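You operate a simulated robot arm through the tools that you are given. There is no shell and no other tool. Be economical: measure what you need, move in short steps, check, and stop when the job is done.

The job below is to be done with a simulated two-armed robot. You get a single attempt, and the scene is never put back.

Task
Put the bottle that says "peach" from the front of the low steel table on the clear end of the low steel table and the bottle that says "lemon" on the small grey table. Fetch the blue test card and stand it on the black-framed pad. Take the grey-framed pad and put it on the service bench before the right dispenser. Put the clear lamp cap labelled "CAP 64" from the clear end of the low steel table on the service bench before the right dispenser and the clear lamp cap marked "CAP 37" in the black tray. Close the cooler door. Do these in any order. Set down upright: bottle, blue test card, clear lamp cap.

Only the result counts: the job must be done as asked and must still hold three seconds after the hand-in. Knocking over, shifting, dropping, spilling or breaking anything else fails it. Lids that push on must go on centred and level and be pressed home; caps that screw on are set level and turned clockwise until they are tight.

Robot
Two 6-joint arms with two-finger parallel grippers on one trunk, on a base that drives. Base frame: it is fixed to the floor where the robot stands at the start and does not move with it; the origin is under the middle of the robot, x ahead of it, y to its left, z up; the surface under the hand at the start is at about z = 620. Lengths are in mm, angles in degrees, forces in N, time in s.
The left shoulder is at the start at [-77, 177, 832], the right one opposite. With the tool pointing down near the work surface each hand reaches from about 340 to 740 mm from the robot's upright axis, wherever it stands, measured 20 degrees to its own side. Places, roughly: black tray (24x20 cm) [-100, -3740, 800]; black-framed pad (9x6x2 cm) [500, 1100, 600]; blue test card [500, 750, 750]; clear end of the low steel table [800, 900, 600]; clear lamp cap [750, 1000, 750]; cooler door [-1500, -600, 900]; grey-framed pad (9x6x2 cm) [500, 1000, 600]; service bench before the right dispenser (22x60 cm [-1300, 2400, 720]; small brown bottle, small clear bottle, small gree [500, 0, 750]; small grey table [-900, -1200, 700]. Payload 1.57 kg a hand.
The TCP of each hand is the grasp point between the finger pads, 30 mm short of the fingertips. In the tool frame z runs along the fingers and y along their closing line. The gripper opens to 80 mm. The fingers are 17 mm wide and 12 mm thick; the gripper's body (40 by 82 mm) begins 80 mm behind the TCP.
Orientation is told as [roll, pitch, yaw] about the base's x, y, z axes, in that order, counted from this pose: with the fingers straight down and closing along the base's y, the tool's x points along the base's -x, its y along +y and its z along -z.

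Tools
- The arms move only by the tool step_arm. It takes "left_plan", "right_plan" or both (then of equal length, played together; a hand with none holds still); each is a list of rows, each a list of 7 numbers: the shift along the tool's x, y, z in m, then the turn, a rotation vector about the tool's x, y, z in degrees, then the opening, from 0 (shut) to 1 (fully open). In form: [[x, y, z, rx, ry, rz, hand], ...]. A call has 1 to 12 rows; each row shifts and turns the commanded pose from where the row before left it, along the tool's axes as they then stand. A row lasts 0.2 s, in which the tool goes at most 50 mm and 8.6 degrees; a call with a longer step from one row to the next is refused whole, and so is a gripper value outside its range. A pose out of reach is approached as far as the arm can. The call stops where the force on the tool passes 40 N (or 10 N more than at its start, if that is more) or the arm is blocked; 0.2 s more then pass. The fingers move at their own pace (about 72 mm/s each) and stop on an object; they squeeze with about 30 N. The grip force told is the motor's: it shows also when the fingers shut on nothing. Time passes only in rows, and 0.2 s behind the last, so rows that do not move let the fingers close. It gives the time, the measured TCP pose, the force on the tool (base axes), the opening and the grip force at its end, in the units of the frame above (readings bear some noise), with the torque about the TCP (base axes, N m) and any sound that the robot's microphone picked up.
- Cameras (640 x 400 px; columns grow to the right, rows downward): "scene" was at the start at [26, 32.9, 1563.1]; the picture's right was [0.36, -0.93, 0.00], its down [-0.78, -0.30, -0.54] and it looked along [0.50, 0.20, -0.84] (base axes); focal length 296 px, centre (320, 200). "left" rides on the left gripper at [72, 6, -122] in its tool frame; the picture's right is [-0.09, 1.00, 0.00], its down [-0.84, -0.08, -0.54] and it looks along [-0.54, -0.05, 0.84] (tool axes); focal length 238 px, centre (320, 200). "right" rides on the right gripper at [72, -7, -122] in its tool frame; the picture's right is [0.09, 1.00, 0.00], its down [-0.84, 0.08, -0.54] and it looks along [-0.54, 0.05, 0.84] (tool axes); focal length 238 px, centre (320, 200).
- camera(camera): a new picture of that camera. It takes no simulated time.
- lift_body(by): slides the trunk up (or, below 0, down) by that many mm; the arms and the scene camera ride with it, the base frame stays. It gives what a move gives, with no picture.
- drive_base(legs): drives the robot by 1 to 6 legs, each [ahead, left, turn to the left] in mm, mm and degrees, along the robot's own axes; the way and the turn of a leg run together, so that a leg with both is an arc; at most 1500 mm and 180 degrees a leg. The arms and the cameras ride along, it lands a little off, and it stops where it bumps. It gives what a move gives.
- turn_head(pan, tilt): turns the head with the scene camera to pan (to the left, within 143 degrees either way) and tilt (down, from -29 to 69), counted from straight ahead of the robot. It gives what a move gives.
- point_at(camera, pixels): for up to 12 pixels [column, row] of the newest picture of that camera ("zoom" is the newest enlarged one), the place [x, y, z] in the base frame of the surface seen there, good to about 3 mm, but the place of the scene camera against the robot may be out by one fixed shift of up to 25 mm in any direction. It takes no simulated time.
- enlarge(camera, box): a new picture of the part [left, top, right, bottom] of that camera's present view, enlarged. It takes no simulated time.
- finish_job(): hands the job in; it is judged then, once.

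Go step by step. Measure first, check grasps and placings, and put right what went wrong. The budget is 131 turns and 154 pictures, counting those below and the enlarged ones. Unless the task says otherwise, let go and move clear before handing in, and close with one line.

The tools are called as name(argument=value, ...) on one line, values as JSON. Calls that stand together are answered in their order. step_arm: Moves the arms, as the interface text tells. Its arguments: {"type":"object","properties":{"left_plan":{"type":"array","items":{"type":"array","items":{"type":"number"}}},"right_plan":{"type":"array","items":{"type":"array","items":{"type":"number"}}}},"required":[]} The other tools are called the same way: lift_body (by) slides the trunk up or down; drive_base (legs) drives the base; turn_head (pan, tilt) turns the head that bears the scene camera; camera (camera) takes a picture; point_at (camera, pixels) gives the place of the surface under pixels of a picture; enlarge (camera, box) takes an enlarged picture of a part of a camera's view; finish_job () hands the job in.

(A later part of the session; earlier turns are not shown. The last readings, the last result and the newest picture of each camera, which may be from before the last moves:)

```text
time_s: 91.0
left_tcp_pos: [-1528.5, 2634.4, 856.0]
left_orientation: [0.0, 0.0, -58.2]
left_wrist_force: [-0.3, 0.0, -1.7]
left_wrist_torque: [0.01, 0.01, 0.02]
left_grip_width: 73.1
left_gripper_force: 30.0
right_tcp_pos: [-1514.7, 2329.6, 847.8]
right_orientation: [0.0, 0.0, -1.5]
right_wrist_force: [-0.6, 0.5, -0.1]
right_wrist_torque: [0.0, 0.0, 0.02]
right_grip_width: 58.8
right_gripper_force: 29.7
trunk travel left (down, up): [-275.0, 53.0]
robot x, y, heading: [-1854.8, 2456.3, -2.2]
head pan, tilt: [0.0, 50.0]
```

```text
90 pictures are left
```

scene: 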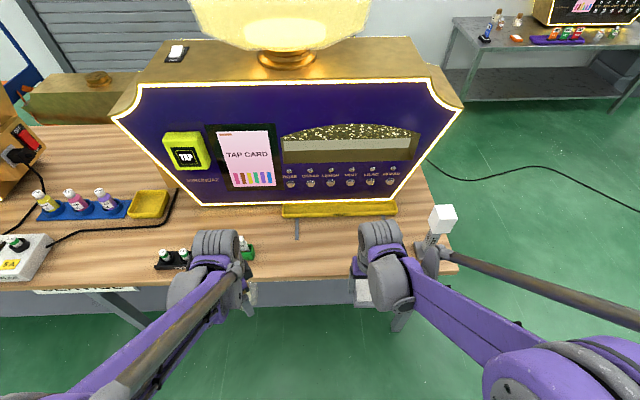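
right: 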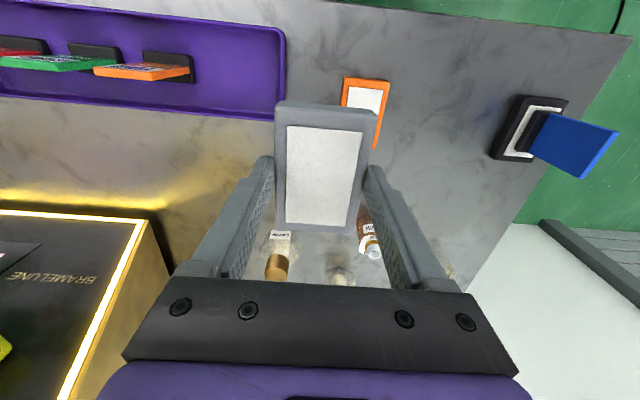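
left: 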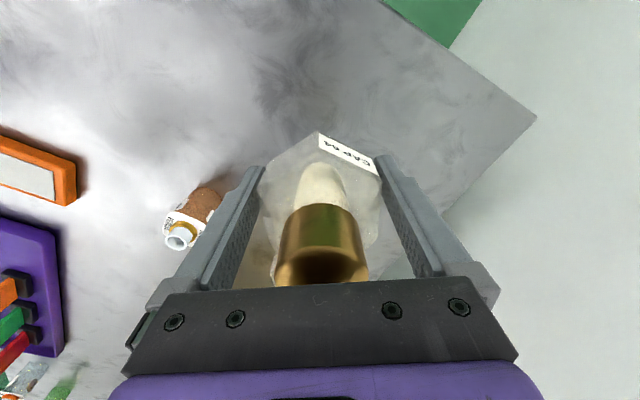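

I'm at (−1855,2457), facing the dispenser front. Look through both hand cameras.

camera(camera="left")

camera(camera="right")

enlarge(camera="scene", box=[130, 180, 470, 310])

point_at(camera="scene", pixels=[[300, 210], [390, 208], [340, 240], [320, 260], [175, 262], [245, 252], [297, 230], [410, 250], [150, 200], [120, 280], [285, 205], [458, 270]])

```text
89 pictures are left
```

left: 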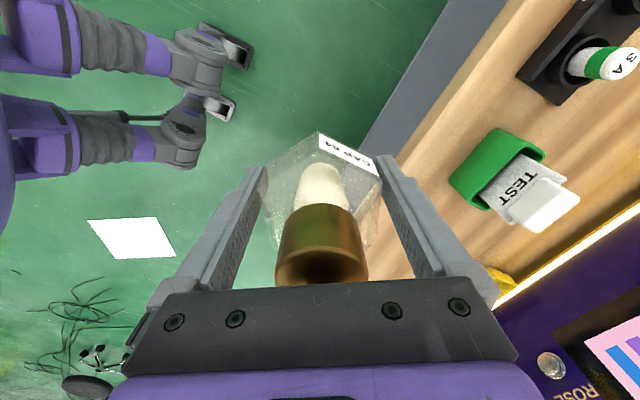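

```text
88 pictures are left
```

right: 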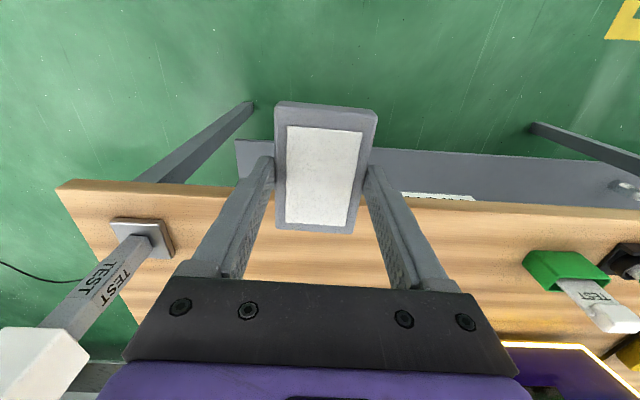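

```text
1.88 times, centred on (300, 245) of scene
```

zoom: 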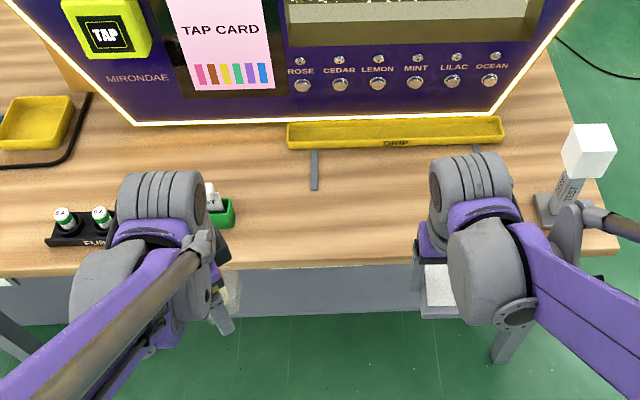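

```text
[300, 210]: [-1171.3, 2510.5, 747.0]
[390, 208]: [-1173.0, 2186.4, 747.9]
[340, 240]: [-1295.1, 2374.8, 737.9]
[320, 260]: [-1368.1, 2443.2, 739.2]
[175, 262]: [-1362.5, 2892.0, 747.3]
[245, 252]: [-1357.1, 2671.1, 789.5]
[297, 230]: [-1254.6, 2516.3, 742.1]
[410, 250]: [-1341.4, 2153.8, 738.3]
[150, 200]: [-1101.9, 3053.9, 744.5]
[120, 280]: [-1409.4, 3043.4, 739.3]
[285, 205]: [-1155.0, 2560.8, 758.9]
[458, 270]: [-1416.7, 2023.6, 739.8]
```

Clear zone: about x −1390…−1200, y 2130…2640, top z≈720. Measure the surface with the hand cameras.

point_at(camera="right", pixels=[[310, 260], [200, 215], [440, 230], [480, 280], [150, 225], [560, 270], [300, 190]])

point_at(camera="left", pixels=[[420, 170], [480, 200], [400, 225], [580, 230], [460, 260], [350, 165]])

```text
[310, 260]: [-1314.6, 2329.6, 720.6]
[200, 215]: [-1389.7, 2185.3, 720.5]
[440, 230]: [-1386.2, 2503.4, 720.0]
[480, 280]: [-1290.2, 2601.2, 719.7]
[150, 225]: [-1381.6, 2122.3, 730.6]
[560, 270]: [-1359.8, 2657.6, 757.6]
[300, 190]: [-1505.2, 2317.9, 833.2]
```

```text
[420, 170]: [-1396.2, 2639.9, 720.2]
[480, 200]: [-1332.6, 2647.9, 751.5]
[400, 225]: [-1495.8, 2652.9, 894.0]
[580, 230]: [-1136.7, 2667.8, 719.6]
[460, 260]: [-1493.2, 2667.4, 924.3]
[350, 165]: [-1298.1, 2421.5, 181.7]
```

Surface z=720. Place the pad first at (−1300,2310): move over and descend to just above contact (TCP ≈757).

step_arm(right_plan=[[-0.043, -0.003, 0, 0, 0, 0, 0], [-0.043, -0.003, 0, 0, 0, 0, 0], [-0.043, -0.003, 0, 0, 0, 0, 0], [-0.043, -0.003, 0, 0, 0, 0, 0], [-0.043, -0.003, 0, 0, 0, 0, 0], [0, 0, 0.045, 0, 0, 0, 0], [0, 0, 0.04, 0, 0, 0, 0], [0, 0, 0.005, 0, 0, 0, 0], [0, 0, 0, 0, 0, 0, 0]])

step_arm(right_plan=[[0, 0, 0.002, 0, 0, 0, 0], [0, 0, 0, 0, 0, 0, 0]])

camera(camera="right")

```text
time_s: 93.0
left_tcp_pos: [-1527.5, 2633.9, 855.8]
left_orientation: [0.0, 0.0, -58.1]
left_wrist_force: [-0.6, 0.3, -1.5]
left_wrist_torque: [0.01, 0.04, -0.04]
left_grip_width: 72.9
left_gripper_force: 30.0
right_tcp_pos: [-1299.8, 2312.3, 756.4]
right_orientation: [0.0, 0.0, -1.5]
right_wrist_force: [-0.5, 0.0, -1.3]
right_wrist_torque: [-0.01, 0.0, 0.0]
right_grip_width: 58.7
right_gripper_force: 30.7
trunk travel left (down, up): [-275.0, 53.0]
robot x, y, heading: [-1856.6, 2455.7, -2.2]
head pan, tilt: [0.0, 50.0]
```

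```text
time_s: 93.6
left_tcp_pos: [-1527.5, 2633.6, 856.0]
left_orientation: [0.0, 0.0, -58.2]
left_wrist_force: [0.1, 0.4, -1.5]
left_wrist_torque: [0.02, -0.01, 0.01]
left_grip_width: 73.4
left_gripper_force: 30.0
right_tcp_pos: [-1299.8, 2310.6, 754.8]
right_orientation: [-0.1, 0.0, -1.6]
right_wrist_force: [0.1, -0.8, 0.3]
right_wrist_torque: [0.01, -0.02, 0.02]
right_grip_width: 58.9
right_gripper_force: 30.1
trunk travel left (down, up): [-275.0, 53.0]
robot x, y, heading: [-1852.4, 2456.0, -2.2]
head pan, tilt: [0.0, 50.0]
```

```text
86 pictures are left
```

right: 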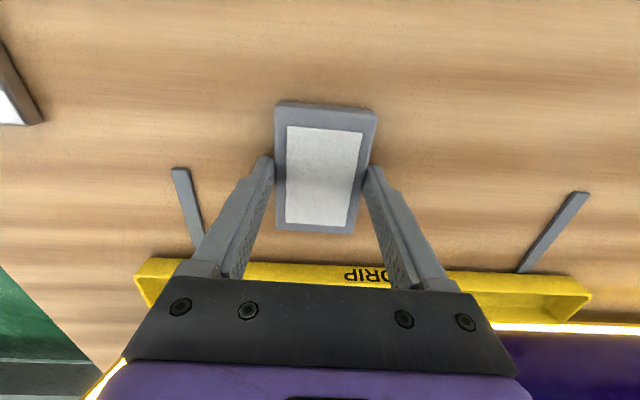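

Pad is at the surface (z 754.8). Lower 1 mm, release, and withdraw.

step_arm(right_plan=[[0, 0, 0.001, 0, 0, 0, 0], [0, 0, 0, 0, 0, 0, 0.9], [0, 0, 0, 0, 0, 0, 1], [0, 0, 0, 0, 0, 0, 1], [0, 0, -0.04, 0, 0, 0, 1], [0, 0, -0.045, 0, 0, 0, 1], [0.04, 0, -0.02, 0, 0, 0, 1], [0.045, 0, 0, 0, 0, 0, 1], [0.045, 0, 0, 0, 0, 0, 1], [0.045, 0, 0, 0, 0, 0, 1], [0.045, 0, 0, 0, 0, 0, 1]])

camera(camera="right")

step_arm(left_plan=[[-0.0332, 0.0136, 0, 0, 0, 0, 0], [-0.0332, 0.0136, 0, 0, 0, 0, 0], [-0.0332, 0.0136, 0, 0, 0, 0, 0], [-0.0332, 0.0136, 0, 0, 0, 0, 0], [-0.0332, 0.0136, 0, 0, 0, 0, 0], [-0.0332, 0.0136, 0, 0, 0, 0, 0], [-0.0332, 0.0136, 0, 0, 0, 0, 0], [-0.0332, 0.0136, 0, 0, 0, 0, 0], [0, 0, 0, 0, 0, 0, 0]])

camera(camera="left")

```text
time_s: 96.0
left_tcp_pos: [-1529.4, 2633.4, 857.3]
left_orientation: [0.1, 0.1, -58.0]
left_wrist_force: [0.2, 0.2, -0.8]
left_wrist_torque: [0.01, 0.0, 0.0]
left_grip_width: 72.9
left_gripper_force: 30.0
right_tcp_pos: [-1519.2, 2313.6, 861.7]
right_orientation: [0.0, 0.1, -1.5]
right_wrist_force: [-0.1, -0.1, -0.5]
right_wrist_torque: [0.0, -0.01, -0.01]
right_grip_width: 80.0
right_gripper_force: 0.0
trunk travel left (down, up): [-275.0, 53.0]
robot x, y, heading: [-1854.7, 2459.0, -2.2]
head pan, tilt: [0.0, 50.0]
```

```text
85 pictures are left
```

right: 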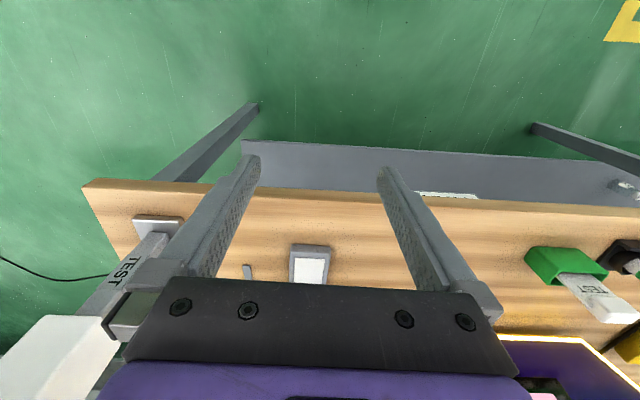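

```text
time_s: 98.0
left_tcp_pos: [-1297.2, 2466.3, 856.7]
left_orientation: [0.1, 0.0, -58.2]
left_wrist_force: [-0.1, -0.5, -1.0]
left_wrist_torque: [0.0, -0.02, 0.02]
left_grip_width: 73.2
left_gripper_force: 30.1
right_tcp_pos: [-1518.7, 2313.0, 861.4]
right_orientation: [0.1, 0.0, -1.5]
right_wrist_force: [0.7, 0.4, 0.2]
right_wrist_torque: [0.01, 0.0, -0.06]
right_grip_width: 79.7
right_gripper_force: 0.1
trunk travel left (down, up): [-275.0, 53.0]
robot x, y, heading: [-1856.8, 2457.2, -2.4]
head pan, tilt: [0.0, 50.0]
```

```text
84 pictures are left
```

left: 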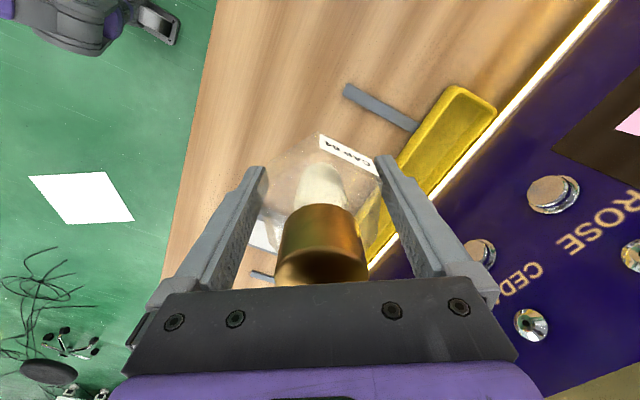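

Hand over (−1297,2466); check the grey bar's end before lowering.

point_at(camera="left", pixels=[[347, 92], [380, 108], [255, 275], [262, 235], [290, 120], [455, 110]])

step_arm(left_plan=[[0.0045, -0.0184, 0.01, 0, 0, 0, 0], [0, 0, 0.04, 0, 0, 0, 0], [0, 0, 0.04, 0, 0, 0, 0], [0, 0, 0, 0, 0, 0, 0]])

```text
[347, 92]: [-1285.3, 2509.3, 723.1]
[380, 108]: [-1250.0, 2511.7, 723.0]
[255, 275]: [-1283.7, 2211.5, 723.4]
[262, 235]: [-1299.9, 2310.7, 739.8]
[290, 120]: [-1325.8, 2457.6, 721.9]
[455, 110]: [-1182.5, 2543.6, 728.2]
```

```text
time_s: 99.0
left_tcp_pos: [-1314.7, 2459.6, 766.6]
left_orientation: [0.0, 0.0, -58.2]
left_wrist_force: [-0.1, -0.9, -2.3]
left_wrist_torque: [0.03, 0.0, 0.01]
left_grip_width: 72.9
left_gripper_force: 30.3
right_tcp_pos: [-1518.2, 2314.4, 862.5]
right_orientation: [0.1, 0.0, -1.5]
right_wrist_force: [-0.1, -0.2, -0.3]
right_wrist_torque: [0.0, 0.0, -0.02]
right_grip_width: 80.0
right_gripper_force: 0.1
trunk travel left (down, up): [-275.0, 53.0]
robot x, y, heading: [-1853.9, 2455.8, -2.2]
head pan, tilt: [0.0, 50.0]
```

The bar ends at (−1285,2509); I shift 10 mm away in y and lower to contact.

step_arm(left_plan=[[-0.0085, -0.0053, 0, 0, 0, 0, 0], [0, 0, 0.008, 0, 0, 0, 0], [0, 0, 0.003, 0, 0, 0, 0], [0, 0, 0.001, 0, 0, 0, 0], [0, 0, 0, 0, 0, 0, 0]])

step_arm(left_plan=[[0, 0, 0.001, 0, 0, 0, 0], [0, 0, 0, 0, 0, 0, 0]])

```text
time_s: 100.2
left_tcp_pos: [-1314.1, 2449.9, 754.7]
left_orientation: [0.0, 0.0, -58.3]
left_wrist_force: [0.4, 0.7, -1.1]
left_wrist_torque: [-0.01, 0.0, -0.02]
left_grip_width: 73.0
left_gripper_force: 30.4
right_tcp_pos: [-1518.7, 2312.9, 862.3]
right_orientation: [0.1, 0.0, -1.5]
right_wrist_force: [0.8, 0.0, 0.4]
right_wrist_torque: [0.03, -0.02, -0.01]
right_grip_width: 79.9
right_gripper_force: 0.2
trunk travel left (down, up): [-275.0, 53.0]
robot x, y, heading: [-1858.2, 2458.1, -2.2]
head pan, tilt: [0.0, 50.0]
```

```text
time_s: 100.8
left_tcp_pos: [-1313.3, 2450.5, 754.2]
left_orientation: [0.0, 0.0, -58.3]
left_wrist_force: [0.0, 0.2, -1.0]
left_wrist_torque: [0.03, 0.0, 0.0]
left_grip_width: 73.2
left_gripper_force: 29.6
right_tcp_pos: [-1518.7, 2313.6, 861.4]
right_orientation: [-0.1, 0.0, -1.5]
right_wrist_force: [-0.5, -0.2, 0.3]
right_wrist_torque: [-0.02, 0.01, -0.03]
right_grip_width: 80.3
right_gripper_force: 0.1
trunk travel left (down, up): [-275.0, 53.0]
robot x, y, heading: [-1854.5, 2457.7, -2.4]
head pan, tilt: [0.0, 50.0]
```

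No contact yet; lower a bit more feeling for it, then release and rise.

step_arm(left_plan=[[0, 0, 0.001, 0, 0, 0, 0], [0, 0, 0, 0, 0, 0, 0]])

step_arm(left_plan=[[0, 0, 0.0005, 0, 0, 0, 0], [0, 0, 0, 0, 0, 0, 1], [0, 0, 0, 0, 0, 0, 1], [0, 0, 0, 0, 0, 0, 1], [0, 0, -0.02, 0, 0, 0, 1], [0, 0, -0.03, 0, 0, 0, 1], [0, 0, -0.045, 0, 0, 0, 1], [0, 0, -0.02, 0, 0, 0, 1]])

camera(camera="left")

```text
time_s: 101.4
left_tcp_pos: [-1313.7, 2450.0, 752.3]
left_orientation: [0.0, 0.0, -58.1]
left_wrist_force: [2.7, -0.6, 13.9]
left_wrist_torque: [-0.13, 0.09, 0.02]
left_grip_width: 73.2
left_gripper_force: 29.9
right_tcp_pos: [-1518.5, 2313.4, 863.3]
right_orientation: [0.0, 0.0, -1.4]
right_wrist_force: [-0.7, -0.6, 0.0]
right_wrist_torque: [0.01, 0.0, -0.04]
right_grip_width: 79.9
right_gripper_force: 0.2
trunk travel left (down, up): [-275.0, 53.0]
robot x, y, heading: [-1859.4, 2460.0, -2.5]
head pan, tilt: [0.0, 50.0]
```

```text
time_s: 103.2
left_tcp_pos: [-1314.9, 2448.7, 869.7]
left_orientation: [0.0, 0.0, -58.2]
left_wrist_force: [0.2, 0.5, 0.2]
left_wrist_torque: [0.0, -0.01, 0.02]
left_grip_width: 79.9
left_gripper_force: 0.1
right_tcp_pos: [-1518.4, 2313.3, 862.7]
right_orientation: [0.0, 0.0, -1.6]
right_wrist_force: [0.1, 0.5, 0.3]
right_wrist_torque: [0.01, 0.0, 0.0]
right_grip_width: 80.0
right_gripper_force: 0.1
trunk travel left (down, up): [-275.0, 53.0]
robot x, y, heading: [-1858.6, 2455.9, -2.2]
head pan, tilt: [0.0, 50.0]
```

```text
83 pictures are left
```

left: 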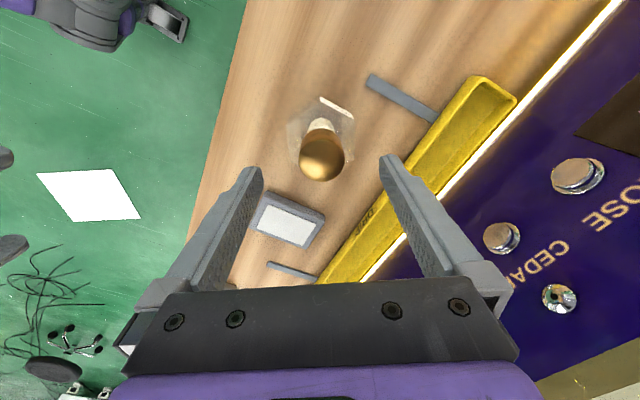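

CAP 64 and the grey pad stand on the bench before the dispenser. Retract the left hand and drive back to the low table for CAP 37.

step_arm(left_plan=[[0, 0, -0.03, 0, 0, 0, 1], [0.0363, -0.0177, 0, 0, 0, 0, 1], [0.0363, -0.0177, 0, 0, 0, 0, 1], [0.0363, -0.0177, 0, 0, 0, 0, 1], [0.0363, -0.0177, 0, 0, 0, 0, 1], [0.0363, -0.0177, 0, 0, 0, 0, 1], [0.0363, -0.0177, 0, 0, 0, 0, 1], [0.0363, -0.0177, 0, 0, 0, 0, 1]])

drive_base(legs=[[0, -350, 2.3], [130, -350, 0], [150, -150, 0], [0, -700, 0], [1460, 0, 0]])

camera(camera="scene")

```text
time_s: 105.0
left_tcp_pos: [-1554.2, 2602.1, 895.5]
left_orientation: [0.1, -0.1, -58.2]
left_wrist_force: [0.9, -0.1, 0.5]
left_wrist_torque: [-0.01, 0.0, 0.02]
left_grip_width: 80.1
left_gripper_force: 0.0
right_tcp_pos: [-1519.5, 2313.6, 862.2]
right_orientation: [0.0, 0.0, -1.5]
right_wrist_force: [-0.4, -0.5, 1.1]
right_wrist_torque: [0.03, 0.02, 0.01]
right_grip_width: 79.8
right_gripper_force: 0.2
trunk travel left (down, up): [-275.0, 53.0]
robot x, y, heading: [-1856.7, 2457.6, -2.3]
head pan, tilt: [0.0, 50.0]
```

```text
time_s: 126.4
left_tcp_pos: [168.1, 1028.6, 895.4]
left_orientation: [0.0, 0.0, -57.3]
left_wrist_force: [-0.6, -0.3, 0.5]
left_wrist_torque: [0.01, 0.0, 0.02]
left_grip_width: 79.9
left_gripper_force: 0.1
right_tcp_pos: [208.6, 740.7, 863.2]
right_orientation: [0.1, 0.0, -0.6]
right_wrist_force: [-0.2, 0.2, 0.0]
right_wrist_torque: [0.03, -0.01, -0.02]
right_grip_width: 80.0
right_gripper_force: 0.0
trunk travel left (down, up): [-275.0, 53.0]
robot x, y, heading: [-133.2, 880.5, -1.3]
head pan, tilt: [0.0, 50.0]
```

```text
82 pictures are left
```

scene: 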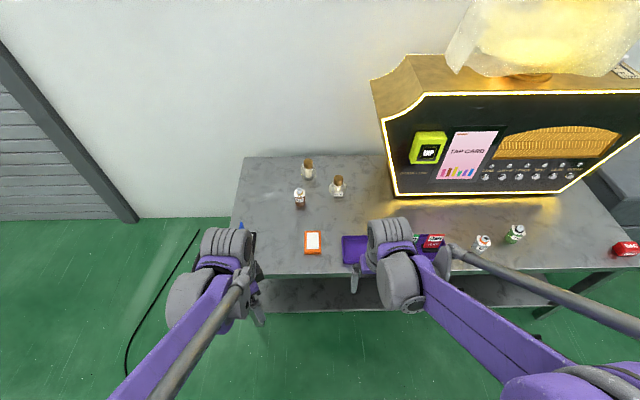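

Back at the low table. Measure caps and check frame consistency before driving in.

point_at(camera="scene", pixels=[[308, 162], [308, 172], [299, 192], [338, 180], [313, 241], [240, 225], [515, 232], [483, 240], [630, 245]])

drive_base(legs=[[265, 0, 0.6]])

camera(camera="left")

camera(camera="scene")

```text
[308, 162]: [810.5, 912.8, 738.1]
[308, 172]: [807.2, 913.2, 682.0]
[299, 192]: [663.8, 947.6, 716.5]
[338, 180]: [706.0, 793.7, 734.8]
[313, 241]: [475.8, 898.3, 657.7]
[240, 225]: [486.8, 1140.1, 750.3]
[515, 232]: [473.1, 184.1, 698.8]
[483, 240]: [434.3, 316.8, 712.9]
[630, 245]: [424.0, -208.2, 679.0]
```

```text
time_s: 128.3
left_tcp_pos: [434.1, 1026.4, 895.9]
left_orientation: [0.0, 0.1, -56.8]
left_wrist_force: [-0.1, 0.5, -0.4]
left_wrist_torque: [-0.04, 0.0, -0.01]
left_grip_width: 80.0
left_gripper_force: 0.0
right_tcp_pos: [477.8, 740.3, 862.0]
right_orientation: [-0.1, 0.0, 0.0]
right_wrist_force: [0.8, -0.1, -0.3]
right_wrist_torque: [-0.01, -0.01, 0.01]
right_grip_width: 79.9
right_gripper_force: 0.2
trunk travel left (down, up): [-275.0, 53.0]
robot x, y, heading: [137.1, 873.6, -0.8]
head pan, tilt: [0.0, 50.0]
```

```text
81 pictures are left
```

left: 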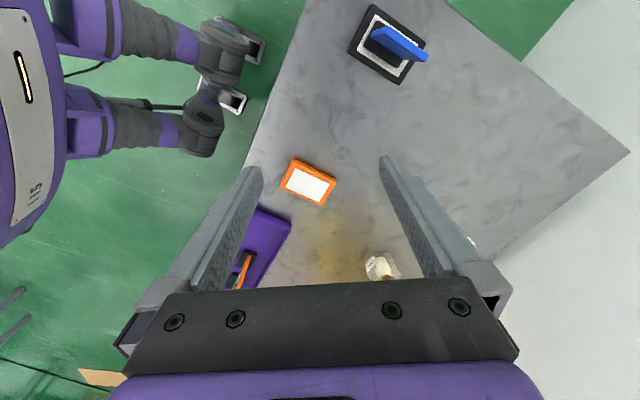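

```text
80 pictures are left
```

scene: 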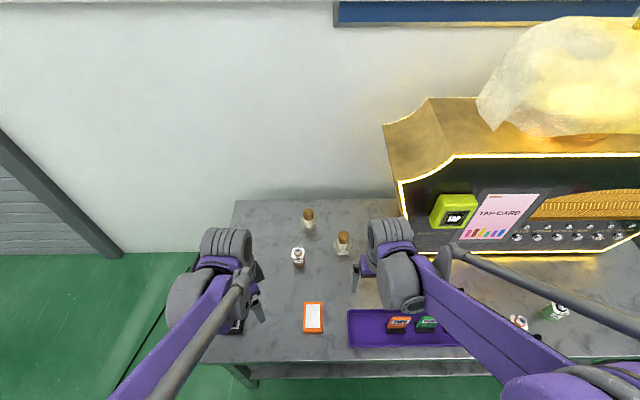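

Frame is consistent; CAP 37 at ≈(806,910). Move the left hand above it.

step_arm(left_plan=[[-0.0298, 0.0243, 0, 0, 0, 0, 1], [-0.0298, 0.0243, 0, 0, 0, 0, 1], [-0.0298, 0.0243, 0, 0, 0, 0, 1], [-0.0298, 0.0243, 0, 0, 0, 0, 1], [-0.0298, 0.0243, 0.009, 0, 0, 0, 1], [-0.0298, 0.0243, 0.009, 0, 0, 0, 1], [-0.0298, 0.0243, 0.009, 0, 0, 0, 1], [-0.0298, 0.0243, 0.009, 0, 0, 0, 1], [-0.0298, 0.0243, 0.009, 0, 0, 0, 1], [-0.0298, 0.0243, 0.009, 0, 0, 0, 1]])

camera(camera="left")

enlarge(camera="left", box=[270, 80, 370, 160])

```text
time_s: 130.5
left_tcp_pos: [804.4, 911.4, 841.2]
left_orientation: [0.1, 0.1, -56.8]
left_wrist_force: [-0.4, -1.2, 0.2]
left_wrist_torque: [-0.01, 0.0, 0.0]
left_grip_width: 79.8
left_gripper_force: 0.1
right_tcp_pos: [478.0, 739.1, 861.2]
right_orientation: [0.1, 0.1, 0.0]
right_wrist_force: [1.1, 1.1, -0.4]
right_wrist_torque: [0.02, 0.02, 0.02]
right_grip_width: 80.1
right_gripper_force: 0.1
trunk travel left (down, up): [-275.0, 53.0]
robot x, y, heading: [134.4, 872.9, -0.8]
head pan, tilt: [0.0, 50.0]
```

```text
79 pictures are left
```

left: 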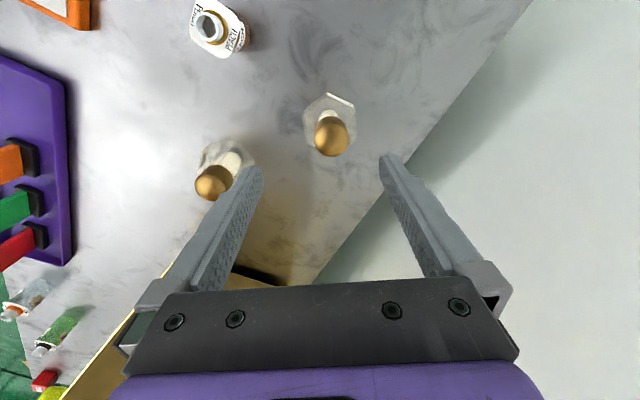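

```text
5.00 times, centred on (320, 120) of left
```

zoom: 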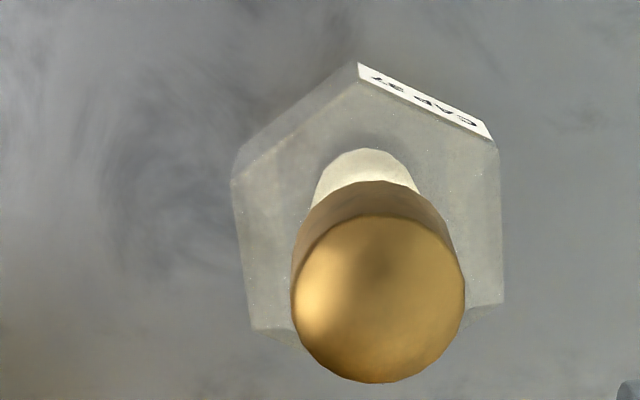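

CAP 37's label confirmed and the same orientation. Measure its gold top centre.

point_at(camera="zoom", pixels=[[378, 300], [300, 300], [460, 300], [378, 225], [378, 375], [360, 72], [240, 180], [490, 145]])

```text
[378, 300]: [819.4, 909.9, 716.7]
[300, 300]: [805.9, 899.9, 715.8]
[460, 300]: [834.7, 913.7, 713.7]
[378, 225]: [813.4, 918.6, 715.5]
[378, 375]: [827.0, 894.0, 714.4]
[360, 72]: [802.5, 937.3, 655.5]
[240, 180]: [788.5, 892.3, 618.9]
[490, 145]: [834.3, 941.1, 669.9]
```

Centre ≈ (819.5,909). Align and descend to z≈740, then check.

step_arm(left_plan=[[-0.0102, 0.0114, 0.03, 0, 0, -2, 1], [0, 0, 0.045, 0, 0, 0, 1], [0, 0, 0.026, 0, 0, 0, 1]])

camera(camera="left")

```text
time_s: 131.3
left_tcp_pos: [817.0, 908.8, 741.3]
left_orientation: [0.0, 0.0, -54.6]
left_wrist_force: [0.1, -0.4, -0.4]
left_wrist_torque: [0.01, 0.02, 0.03]
left_grip_width: 80.1
left_gripper_force: 0.2
right_tcp_pos: [477.3, 739.8, 862.2]
right_orientation: [-0.1, 0.0, 0.0]
right_wrist_force: [0.4, 0.0, -0.1]
right_wrist_torque: [-0.02, -0.02, 0.01]
right_grip_width: 80.1
right_gripper_force: 0.0
trunk travel left (down, up): [-275.0, 53.0]
robot x, y, heading: [138.5, 871.0, -0.4]
head pan, tilt: [0.0, 50.0]
```

```text
77 pictures are left
```

left: 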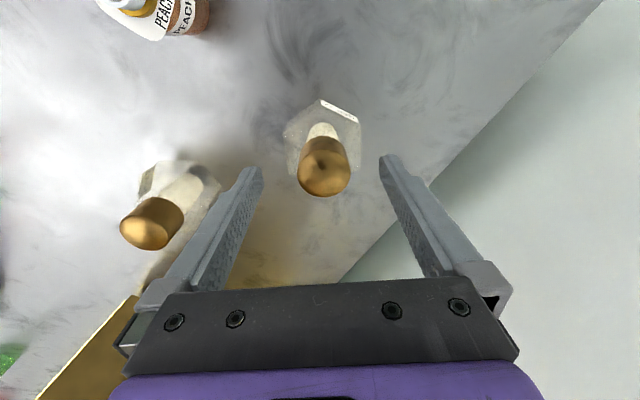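

Nearly centred (323,167). Small correction, descend and grip.

step_arm(left_plan=[[0.003, 0.002, 0.04, 0, 0, 0, 1], [0, 0, 0.04, 0, 0, 0, 1], [0, 0, 0.007, 0, 0, 0, 1], [0, 0, 0, 0, 0, 0, 0.6], [0, 0, 0, 0, 0, 0, 0.2], [0, 0, 0, 0, 0, 0, 0], [0, 0, 0, 0, 0, 0, 0]])

camera(camera="left")

```text
time_s: 132.9
left_tcp_pos: [816.7, 911.7, 655.6]
left_orientation: [0.1, 0.1, -54.7]
left_wrist_force: [0.5, 0.0, 1.4]
left_wrist_torque: [-0.05, 0.05, 0.0]
left_grip_width: 72.9
left_gripper_force: 30.0
right_tcp_pos: [477.0, 739.4, 862.6]
right_orientation: [-0.1, -0.1, 0.0]
right_wrist_force: [-0.2, -0.2, 0.2]
right_wrist_torque: [0.0, 0.0, -0.01]
right_grip_width: 79.8
right_gripper_force: 0.1
trunk travel left (down, up): [-275.0, 53.0]
robot x, y, heading: [136.7, 871.2, -0.6]
head pan, tilt: [0.0, 50.0]
```

```text
76 pictures are left
```

left: 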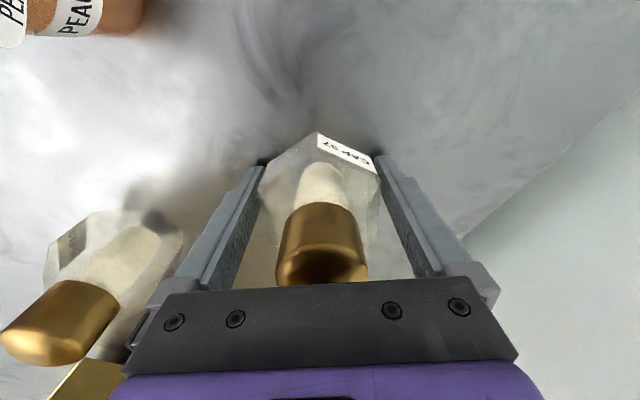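

Gripped (72.9). Lift and retract, then back off and go right toward the lemon bottle.

step_arm(left_plan=[[0, 0, -0.03, 0, 0, 0, 0], [0, 0, -0.045, 0, 0, 0, 0], [0, 0, -0.05, 0, 0, 0, 0], [0, 0, -0.05, 0, 0, 0, 0], [0.0351, -0.0256, -0.01, 0, 0, 0, 0], [0.0351, -0.0256, -0.01, 0, 0, 0, 0], [0.0351, -0.0256, 0, 0, 0, 0, 0], [0.0351, -0.0256, 0, 0, 0, 0, 0], [0.0351, -0.0256, 0, 0, 0, 0, 0], [0.0351, -0.0256, 0, 0, 0, 0, 0], [0.0351, -0.0256, 0, 0, 0, 0, 0], [0.0351, -0.0256, 0, 0, 0, 0, 0]])

camera(camera="left")

drive_base(legs=[[-160, 0, 0.6], [0, -600, 0]])

camera(camera="right")

camera(camera="scene")

```text
time_s: 135.5
left_tcp_pos: [482.4, 1020.9, 848.1]
left_orientation: [0.2, 0.0, -54.8]
left_wrist_force: [0.5, -0.6, -0.8]
left_wrist_torque: [0.05, 0.02, 0.0]
left_grip_width: 73.0
left_gripper_force: 30.3
right_tcp_pos: [476.3, 739.5, 863.3]
right_orientation: [0.0, 0.0, 0.0]
right_wrist_force: [-1.2, -0.9, -0.1]
right_wrist_torque: [0.01, -0.02, 0.03]
right_grip_width: 79.8
right_gripper_force: 0.1
trunk travel left (down, up): [-275.0, 53.0]
robot x, y, heading: [134.9, 873.8, -0.8]
head pan, tilt: [0.0, 50.0]
```

```text
75 pictures are left
```

left: 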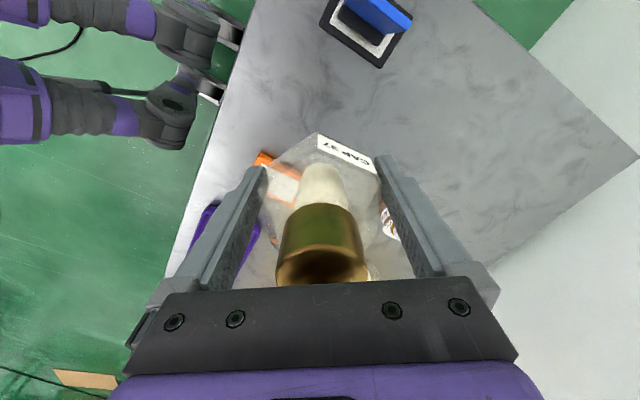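

```text
time_s: 142.3
left_tcp_pos: [325.9, 428.2, 848.1]
left_orientation: [0.0, -0.1, -54.0]
left_wrist_force: [0.5, 0.4, -1.6]
left_wrist_torque: [0.03, 0.02, 0.01]
left_grip_width: 73.2
left_gripper_force: 30.1
right_tcp_pos: [321.3, 146.9, 862.1]
right_orientation: [-0.1, 0.0, 0.7]
right_wrist_force: [0.2, 0.1, -1.1]
right_wrist_torque: [-0.03, 0.0, 0.0]
right_grip_width: 79.8
right_gripper_force: 0.1
trunk travel left (down, up): [-275.0, 53.0]
robot x, y, heading: [-22.7, 277.2, -0.2]
head pan, tilt: [0.0, 50.0]
```

```text
74 pictures are left
```

right: 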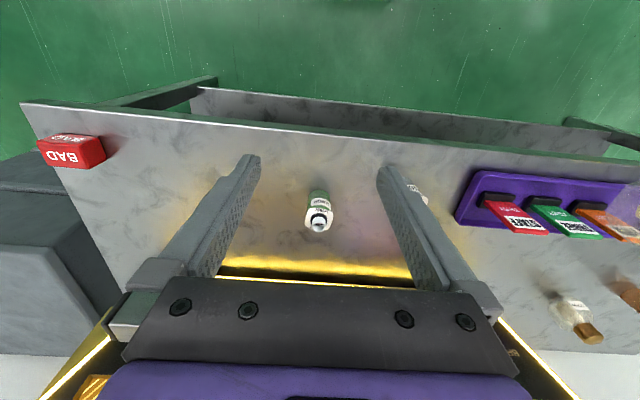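

```text
73 pictures are left
```

scene: 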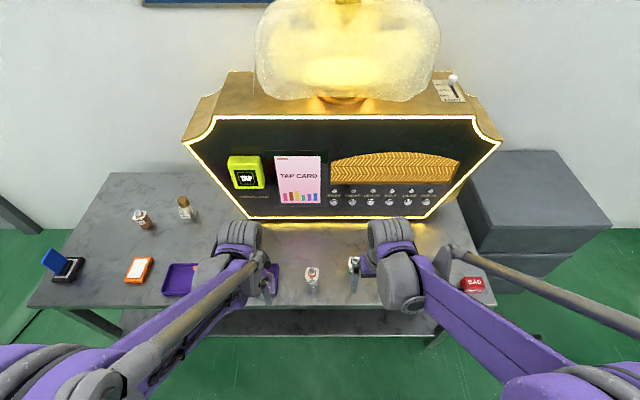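

The green bottle is at (319,210) in the right view. Confirm its label and position.

enlarge(camera="right", box=[280, 170, 360, 240])

point_at(camera="right", pixels=[[319, 197], [306, 222], [333, 222], [319, 190], [319, 228], [420, 190]])

step_arm(right_plan=[[-0.035, 0, 0.01, 0, 0, 0, 1], [-0.035, 0, 0.01, 0, 0, 0, 1], [-0.035, 0, 0.01, 0, 0, 0, 1], [-0.035, 0, 0.03, 0, 0, 0, 1]])

camera(camera="right")

```text
5.71 times, centred on (320, 205) of right
```

zoom: 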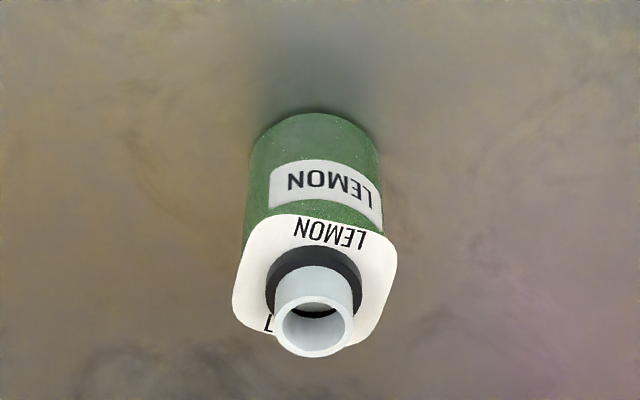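

```text
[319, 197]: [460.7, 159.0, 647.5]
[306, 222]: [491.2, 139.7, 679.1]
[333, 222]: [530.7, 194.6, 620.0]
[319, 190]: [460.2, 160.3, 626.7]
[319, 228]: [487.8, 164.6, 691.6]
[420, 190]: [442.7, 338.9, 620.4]
```

```text
time_s: 143.3
left_tcp_pos: [326.3, 429.4, 847.9]
left_orientation: [-0.1, 0.1, -54.0]
left_wrist_force: [0.2, 0.2, -1.2]
left_wrist_torque: [0.01, 0.02, -0.02]
left_grip_width: 73.1
left_gripper_force: 29.8
right_tcp_pos: [461.5, 148.0, 803.8]
right_orientation: [0.0, 0.1, 0.6]
right_wrist_force: [-0.2, -0.3, -0.2]
right_wrist_torque: [-0.01, 0.01, 0.01]
right_grip_width: 79.8
right_gripper_force: 0.0
trunk travel left (down, up): [-275.0, 53.0]
robot x, y, heading: [-19.8, 278.0, 0.3]
head pan, tilt: [0.0, 50.0]
```

```text
71 pictures are left
```

right: 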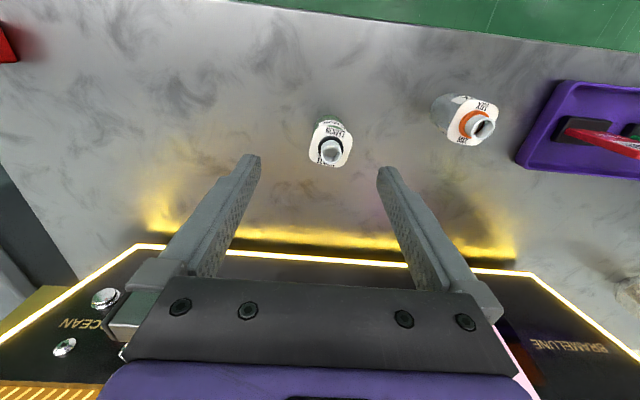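

LEMON confirmed. Measure flange extents.

point_at(camera="right", pixels=[[312, 147], [348, 143], [330, 124], [328, 164], [330, 118], [475, 120]])

```text
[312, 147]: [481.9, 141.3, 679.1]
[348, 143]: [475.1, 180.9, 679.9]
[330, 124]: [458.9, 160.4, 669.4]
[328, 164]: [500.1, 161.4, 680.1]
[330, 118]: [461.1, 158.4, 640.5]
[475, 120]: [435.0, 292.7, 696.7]
```

Bottle axis ≈ (480,160). Check dispenser face clearance quickly and move over, stopping above.

point_at(camera="right", pixels=[[105, 298], [300, 262], [65, 345], [330, 235], [590, 285]])

step_arm(right_plan=[[-0.0185, 0.012, 0.02, 0, 0, 0, 1], [0, 0, 0.025, 0, 0, 0, 1]])

camera(camera="right")

```text
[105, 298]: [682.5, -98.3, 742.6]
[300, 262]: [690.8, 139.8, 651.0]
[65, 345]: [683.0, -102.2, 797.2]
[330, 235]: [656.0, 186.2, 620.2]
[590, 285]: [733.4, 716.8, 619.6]
```

```text
time_s: 143.9
left_tcp_pos: [325.3, 428.5, 847.8]
left_orientation: [0.1, -0.1, -53.9]
left_wrist_force: [-1.4, -0.3, -1.3]
left_wrist_torque: [0.01, 0.0, 0.01]
left_grip_width: 72.9
left_gripper_force: 30.2
right_tcp_pos: [479.2, 161.4, 757.9]
right_orientation: [0.0, 0.0, 0.7]
right_wrist_force: [0.3, 0.0, -0.1]
right_wrist_torque: [0.01, -0.01, 0.0]
right_grip_width: 80.0
right_gripper_force: 0.1
trunk travel left (down, up): [-275.0, 53.0]
robot x, y, heading: [-20.8, 279.3, 0.1]
head pan, tilt: [0.0, 50.0]
```

```text
70 pictures are left
```

right: 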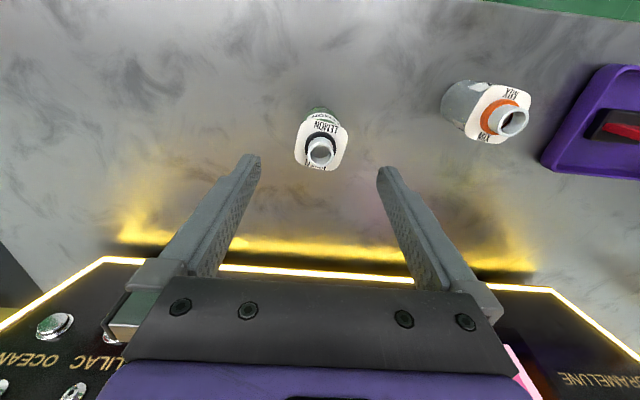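

Face is at x≈690, plenty of room, and the bottle is centred. Descend and grip.

step_arm(right_plan=[[0, 0, 0.045, 0, 0, 0, 1], [0, 0, 0.045, 0, 0, 0, 1], [0, 0, 0.013, 0, 0, 0, 1], [0, 0, 0, 0, 0, 0, 0.4], [0, 0, 0, 0, 0, 0, 0], [0, 0, 0, 0, 0, 0, 0], [0, 0, 0, 0, 0, 0, 0]])

camera(camera="right")

```text
time_s: 145.5
left_tcp_pos: [325.9, 427.7, 847.2]
left_orientation: [-0.1, 0.1, -54.0]
left_wrist_force: [-0.1, 0.8, -1.2]
left_wrist_torque: [0.0, 0.03, 0.01]
left_grip_width: 73.1
left_gripper_force: 30.0
right_tcp_pos: [479.2, 159.2, 653.6]
right_orientation: [-0.1, 0.0, 0.7]
right_wrist_force: [0.7, 0.0, 0.5]
right_wrist_torque: [0.02, 0.0, 0.0]
right_grip_width: 40.5
right_gripper_force: 30.2
trunk travel left (down, up): [-275.0, 53.0]
robot x, y, heading: [-26.5, 280.1, 0.3]
head pan, tilt: [0.0, 50.0]
```

```text
69 pictures are left
```

right: 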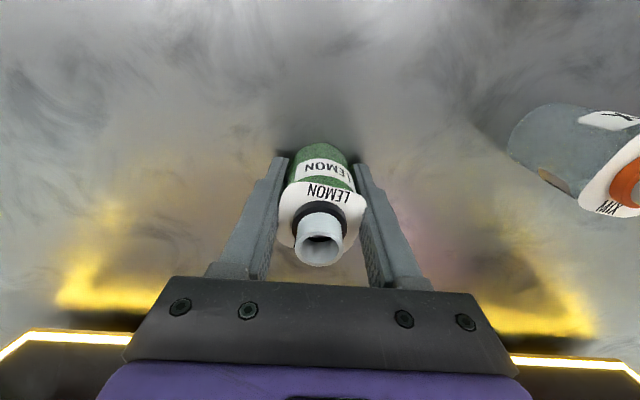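

Lemon gripped (40.5). Lift, retract, back off, turn right 90° and drive toward the grey table.

step_arm(right_plan=[[0, 0, -0.03, 0, 0, 0, 0], [0, 0, -0.045, 0, 0, 0, 0], [0, 0, -0.05, 0, 0, 0, 0], [0, 0, -0.05, 0, 0, 0, 0], [0.04, 0, -0.025, 0, 0, 0, 0], [0.045, 0, 0, 0, 0, 0, 0], [0.045, 0, 0, 0, 0, 0, 0]])

drive_base(legs=[[-300, 0, 0], [0, 0, -90], [550, -475, 0]])

turn_head(pan=-15, tilt=40)

camera(camera="scene")

```text
time_s: 147.1
left_tcp_pos: [325.7, 428.6, 848.9]
left_orientation: [0.1, 0.0, -54.0]
left_wrist_force: [0.0, -0.1, -1.0]
left_wrist_torque: [0.02, 0.0, 0.0]
left_grip_width: 73.1
left_gripper_force: 30.6
right_tcp_pos: [347.0, 157.8, 854.6]
right_orientation: [0.1, 0.0, 0.7]
right_wrist_force: [-0.6, -0.7, -0.4]
right_wrist_torque: [0.02, 0.01, -0.02]
right_grip_width: 40.9
right_gripper_force: 30.0
trunk travel left (down, up): [-275.0, 53.0]
robot x, y, heading: [-22.4, 278.0, 0.1]
head pan, tilt: [0.0, 50.0]
```

```text
time_s: 157.2
left_tcp_pos: [-670.3, -608.1, 846.7]
left_orientation: [0.0, 0.0, -146.2]
left_wrist_force: [-0.8, -0.2, -1.4]
left_wrist_torque: [0.03, -0.01, 0.0]
left_grip_width: 73.1
left_gripper_force: 29.8
right_tcp_pos: [-941.0, -621.4, 853.5]
right_orientation: [0.1, 0.0, -91.5]
right_wrist_force: [0.7, -0.4, -1.2]
right_wrist_torque: [-0.01, 0.02, 0.0]
right_grip_width: 40.9
right_gripper_force: 29.4
trunk travel left (down, up): [-275.0, 53.0]
robot x, y, heading: [-806.3, -256.1, -92.4]
head pan, tilt: [0.0, 50.0]
```

```text
time_s: 158.0
left_tcp_pos: [-669.8, -608.1, 847.9]
left_orientation: [0.1, 0.0, -146.3]
left_wrist_force: [-0.5, -0.4, -1.5]
left_wrist_torque: [0.04, -0.03, 0.03]
left_grip_width: 73.2
left_gripper_force: 29.4
right_tcp_pos: [-941.4, -621.3, 853.8]
right_orientation: [0.0, 0.0, -91.6]
right_wrist_force: [-0.5, 0.0, -0.9]
right_wrist_torque: [-0.02, 0.01, -0.01]
right_grip_width: 40.4
right_gripper_force: 30.2
trunk travel left (down, up): [-275.0, 53.0]
robot x, y, heading: [-808.7, -249.9, -92.2]
head pan, tilt: [-15.0, 40.0]
```

```text
68 pictures are left
```

scene: 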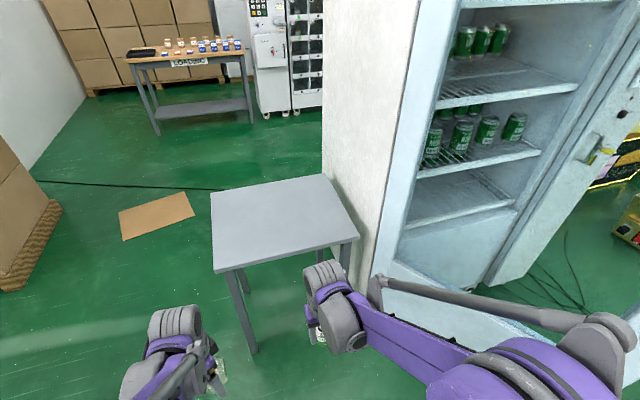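

I see the grey table ahead and the cooler at right. Measure table corners and cooler features.

point_at(camera="scene", pixels=[[215, 270], [357, 237], [325, 177], [213, 193], [280, 220], [335, 150], [420, 60], [395, 230], [595, 150], [510, 230], [500, 280], [555, 55]])

turn_head(pan=-60, tilt=25)

camera(camera="scene")

```text
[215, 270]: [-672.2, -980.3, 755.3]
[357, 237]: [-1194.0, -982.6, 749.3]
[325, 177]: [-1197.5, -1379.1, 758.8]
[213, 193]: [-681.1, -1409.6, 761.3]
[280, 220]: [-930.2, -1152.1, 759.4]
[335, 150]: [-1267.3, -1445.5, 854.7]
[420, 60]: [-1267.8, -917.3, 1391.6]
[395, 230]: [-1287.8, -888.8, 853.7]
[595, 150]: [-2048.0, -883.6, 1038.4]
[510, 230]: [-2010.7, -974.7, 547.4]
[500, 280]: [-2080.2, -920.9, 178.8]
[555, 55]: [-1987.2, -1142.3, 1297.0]
```

```text
time_s: 159.1
left_tcp_pos: [-669.2, -607.7, 847.2]
left_orientation: [-0.1, 0.0, -146.2]
left_wrist_force: [1.0, -0.3, -0.9]
left_wrist_torque: [0.01, -0.03, -0.01]
left_grip_width: 73.1
left_gripper_force: 29.8
right_tcp_pos: [-942.0, -620.3, 853.1]
right_orientation: [-0.1, 0.0, -91.5]
right_wrist_force: [-0.3, 0.1, -0.3]
right_wrist_torque: [0.0, 0.01, 0.06]
right_grip_width: 40.8
right_gripper_force: 30.0
trunk travel left (down, up): [-275.0, 53.0]
robot x, y, heading: [-807.1, -256.3, -92.4]
head pan, tilt: [-60.0, 25.0]
```

```text
67 pictures are left
```

scene: 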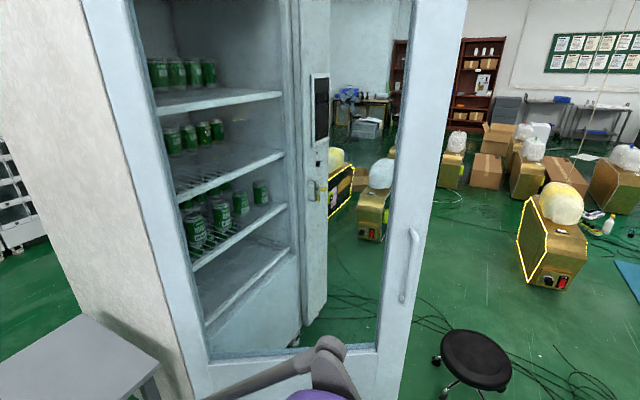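

The glass door is hinged at (−1285,−890); its free edge is at pixel ≈(415,200) with handle (412,265). Measure the free edge and handle.

point_at(camera="scene", pixels=[[395, 200], [425, 150], [412, 235], [404, 300], [390, 345], [440, 80], [130, 150], [175, 300], [325, 250], [470, 350], [440, 360], [375, 340]])

enlarge(camera="scene", box=[340, 180, 480, 400])

```text
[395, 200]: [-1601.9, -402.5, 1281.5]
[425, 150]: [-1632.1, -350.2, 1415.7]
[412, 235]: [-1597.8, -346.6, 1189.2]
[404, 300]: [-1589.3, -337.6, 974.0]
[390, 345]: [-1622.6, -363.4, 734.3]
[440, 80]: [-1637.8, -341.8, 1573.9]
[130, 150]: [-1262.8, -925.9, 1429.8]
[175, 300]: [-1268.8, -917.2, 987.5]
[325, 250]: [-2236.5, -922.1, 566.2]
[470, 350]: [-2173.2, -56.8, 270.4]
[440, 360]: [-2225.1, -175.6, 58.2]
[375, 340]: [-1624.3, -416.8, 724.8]
```

```text
1.82 times, centred on (410, 290) of scene
```

zoom: 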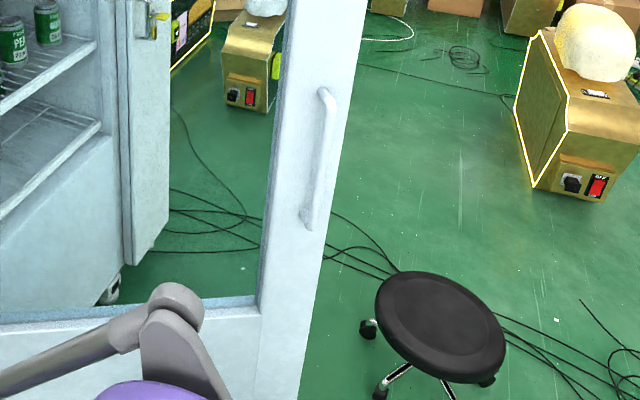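

Door free edge ≈(−1637,−342), hinge ≈(−1275,−905). First, the lemon: drive ahead 270 mm and look at the table top with the right hand camera.

drive_base(legs=[[270, 0, 2.3]])

step_arm(right_plan=[[-0.04, 0, 0, 0, 0, 0, 0], [-0.04, 0, 0, 0, 0, 0, 0], [-0.04, 0, 0, 0, 0, 0, 0], [-0.04, 0, 0, 0, 0, 0, 0], [-0.04, 0, 0, 0, 0, 0, 0]])

camera(camera="right")

```text
time_s: 161.1
left_tcp_pos: [-662.3, -876.6, 847.9]
left_orientation: [0.0, 0.0, -144.0]
left_wrist_force: [0.5, -0.4, -2.1]
left_wrist_torque: [0.01, -0.03, 0.0]
left_grip_width: 73.0
left_gripper_force: 29.7
right_tcp_pos: [-933.9, -899.8, 854.0]
right_orientation: [0.1, 0.0, -89.4]
right_wrist_force: [-0.7, -0.3, -0.6]
right_wrist_torque: [0.02, -0.02, -0.02]
right_grip_width: 40.6
right_gripper_force: 30.2
trunk travel left (down, up): [-275.0, 53.0]
robot x, y, heading: [-814.8, -526.1, -90.3]
head pan, tilt: [-60.0, 25.0]
```

```text
time_s: 162.3
left_tcp_pos: [-663.2, -877.1, 848.5]
left_orientation: [0.0, 0.0, -144.1]
left_wrist_force: [0.8, -0.2, -1.8]
left_wrist_torque: [0.02, 0.01, 0.0]
left_grip_width: 73.3
left_gripper_force: 29.8
right_tcp_pos: [-931.2, -1100.6, 852.2]
right_orientation: [0.0, 0.1, -89.4]
right_wrist_force: [0.0, -0.6, -0.4]
right_wrist_torque: [-0.03, -0.04, -0.05]
right_grip_width: 40.5
right_gripper_force: 30.5
trunk travel left (down, up): [-275.0, 53.0]
robot x, y, heading: [-816.9, -531.0, -90.0]
head pan, tilt: [-60.0, 25.0]
```

```text
65 pictures are left
```

right: 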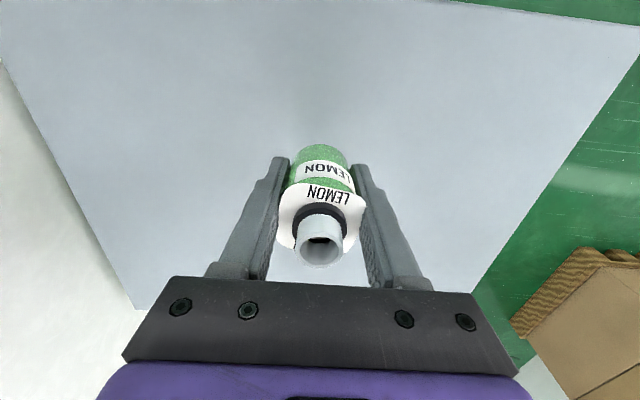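

The bottle is above the empty table top. Measure the surface height.

point_at(camera="right", pixels=[[200, 150], [430, 150], [320, 60], [200, 220], [450, 230], [320, 120]])

```text
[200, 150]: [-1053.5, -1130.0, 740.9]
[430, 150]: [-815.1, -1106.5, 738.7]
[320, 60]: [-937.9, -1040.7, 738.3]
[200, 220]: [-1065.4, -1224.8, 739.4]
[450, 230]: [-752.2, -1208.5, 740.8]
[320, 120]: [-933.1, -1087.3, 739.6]
```

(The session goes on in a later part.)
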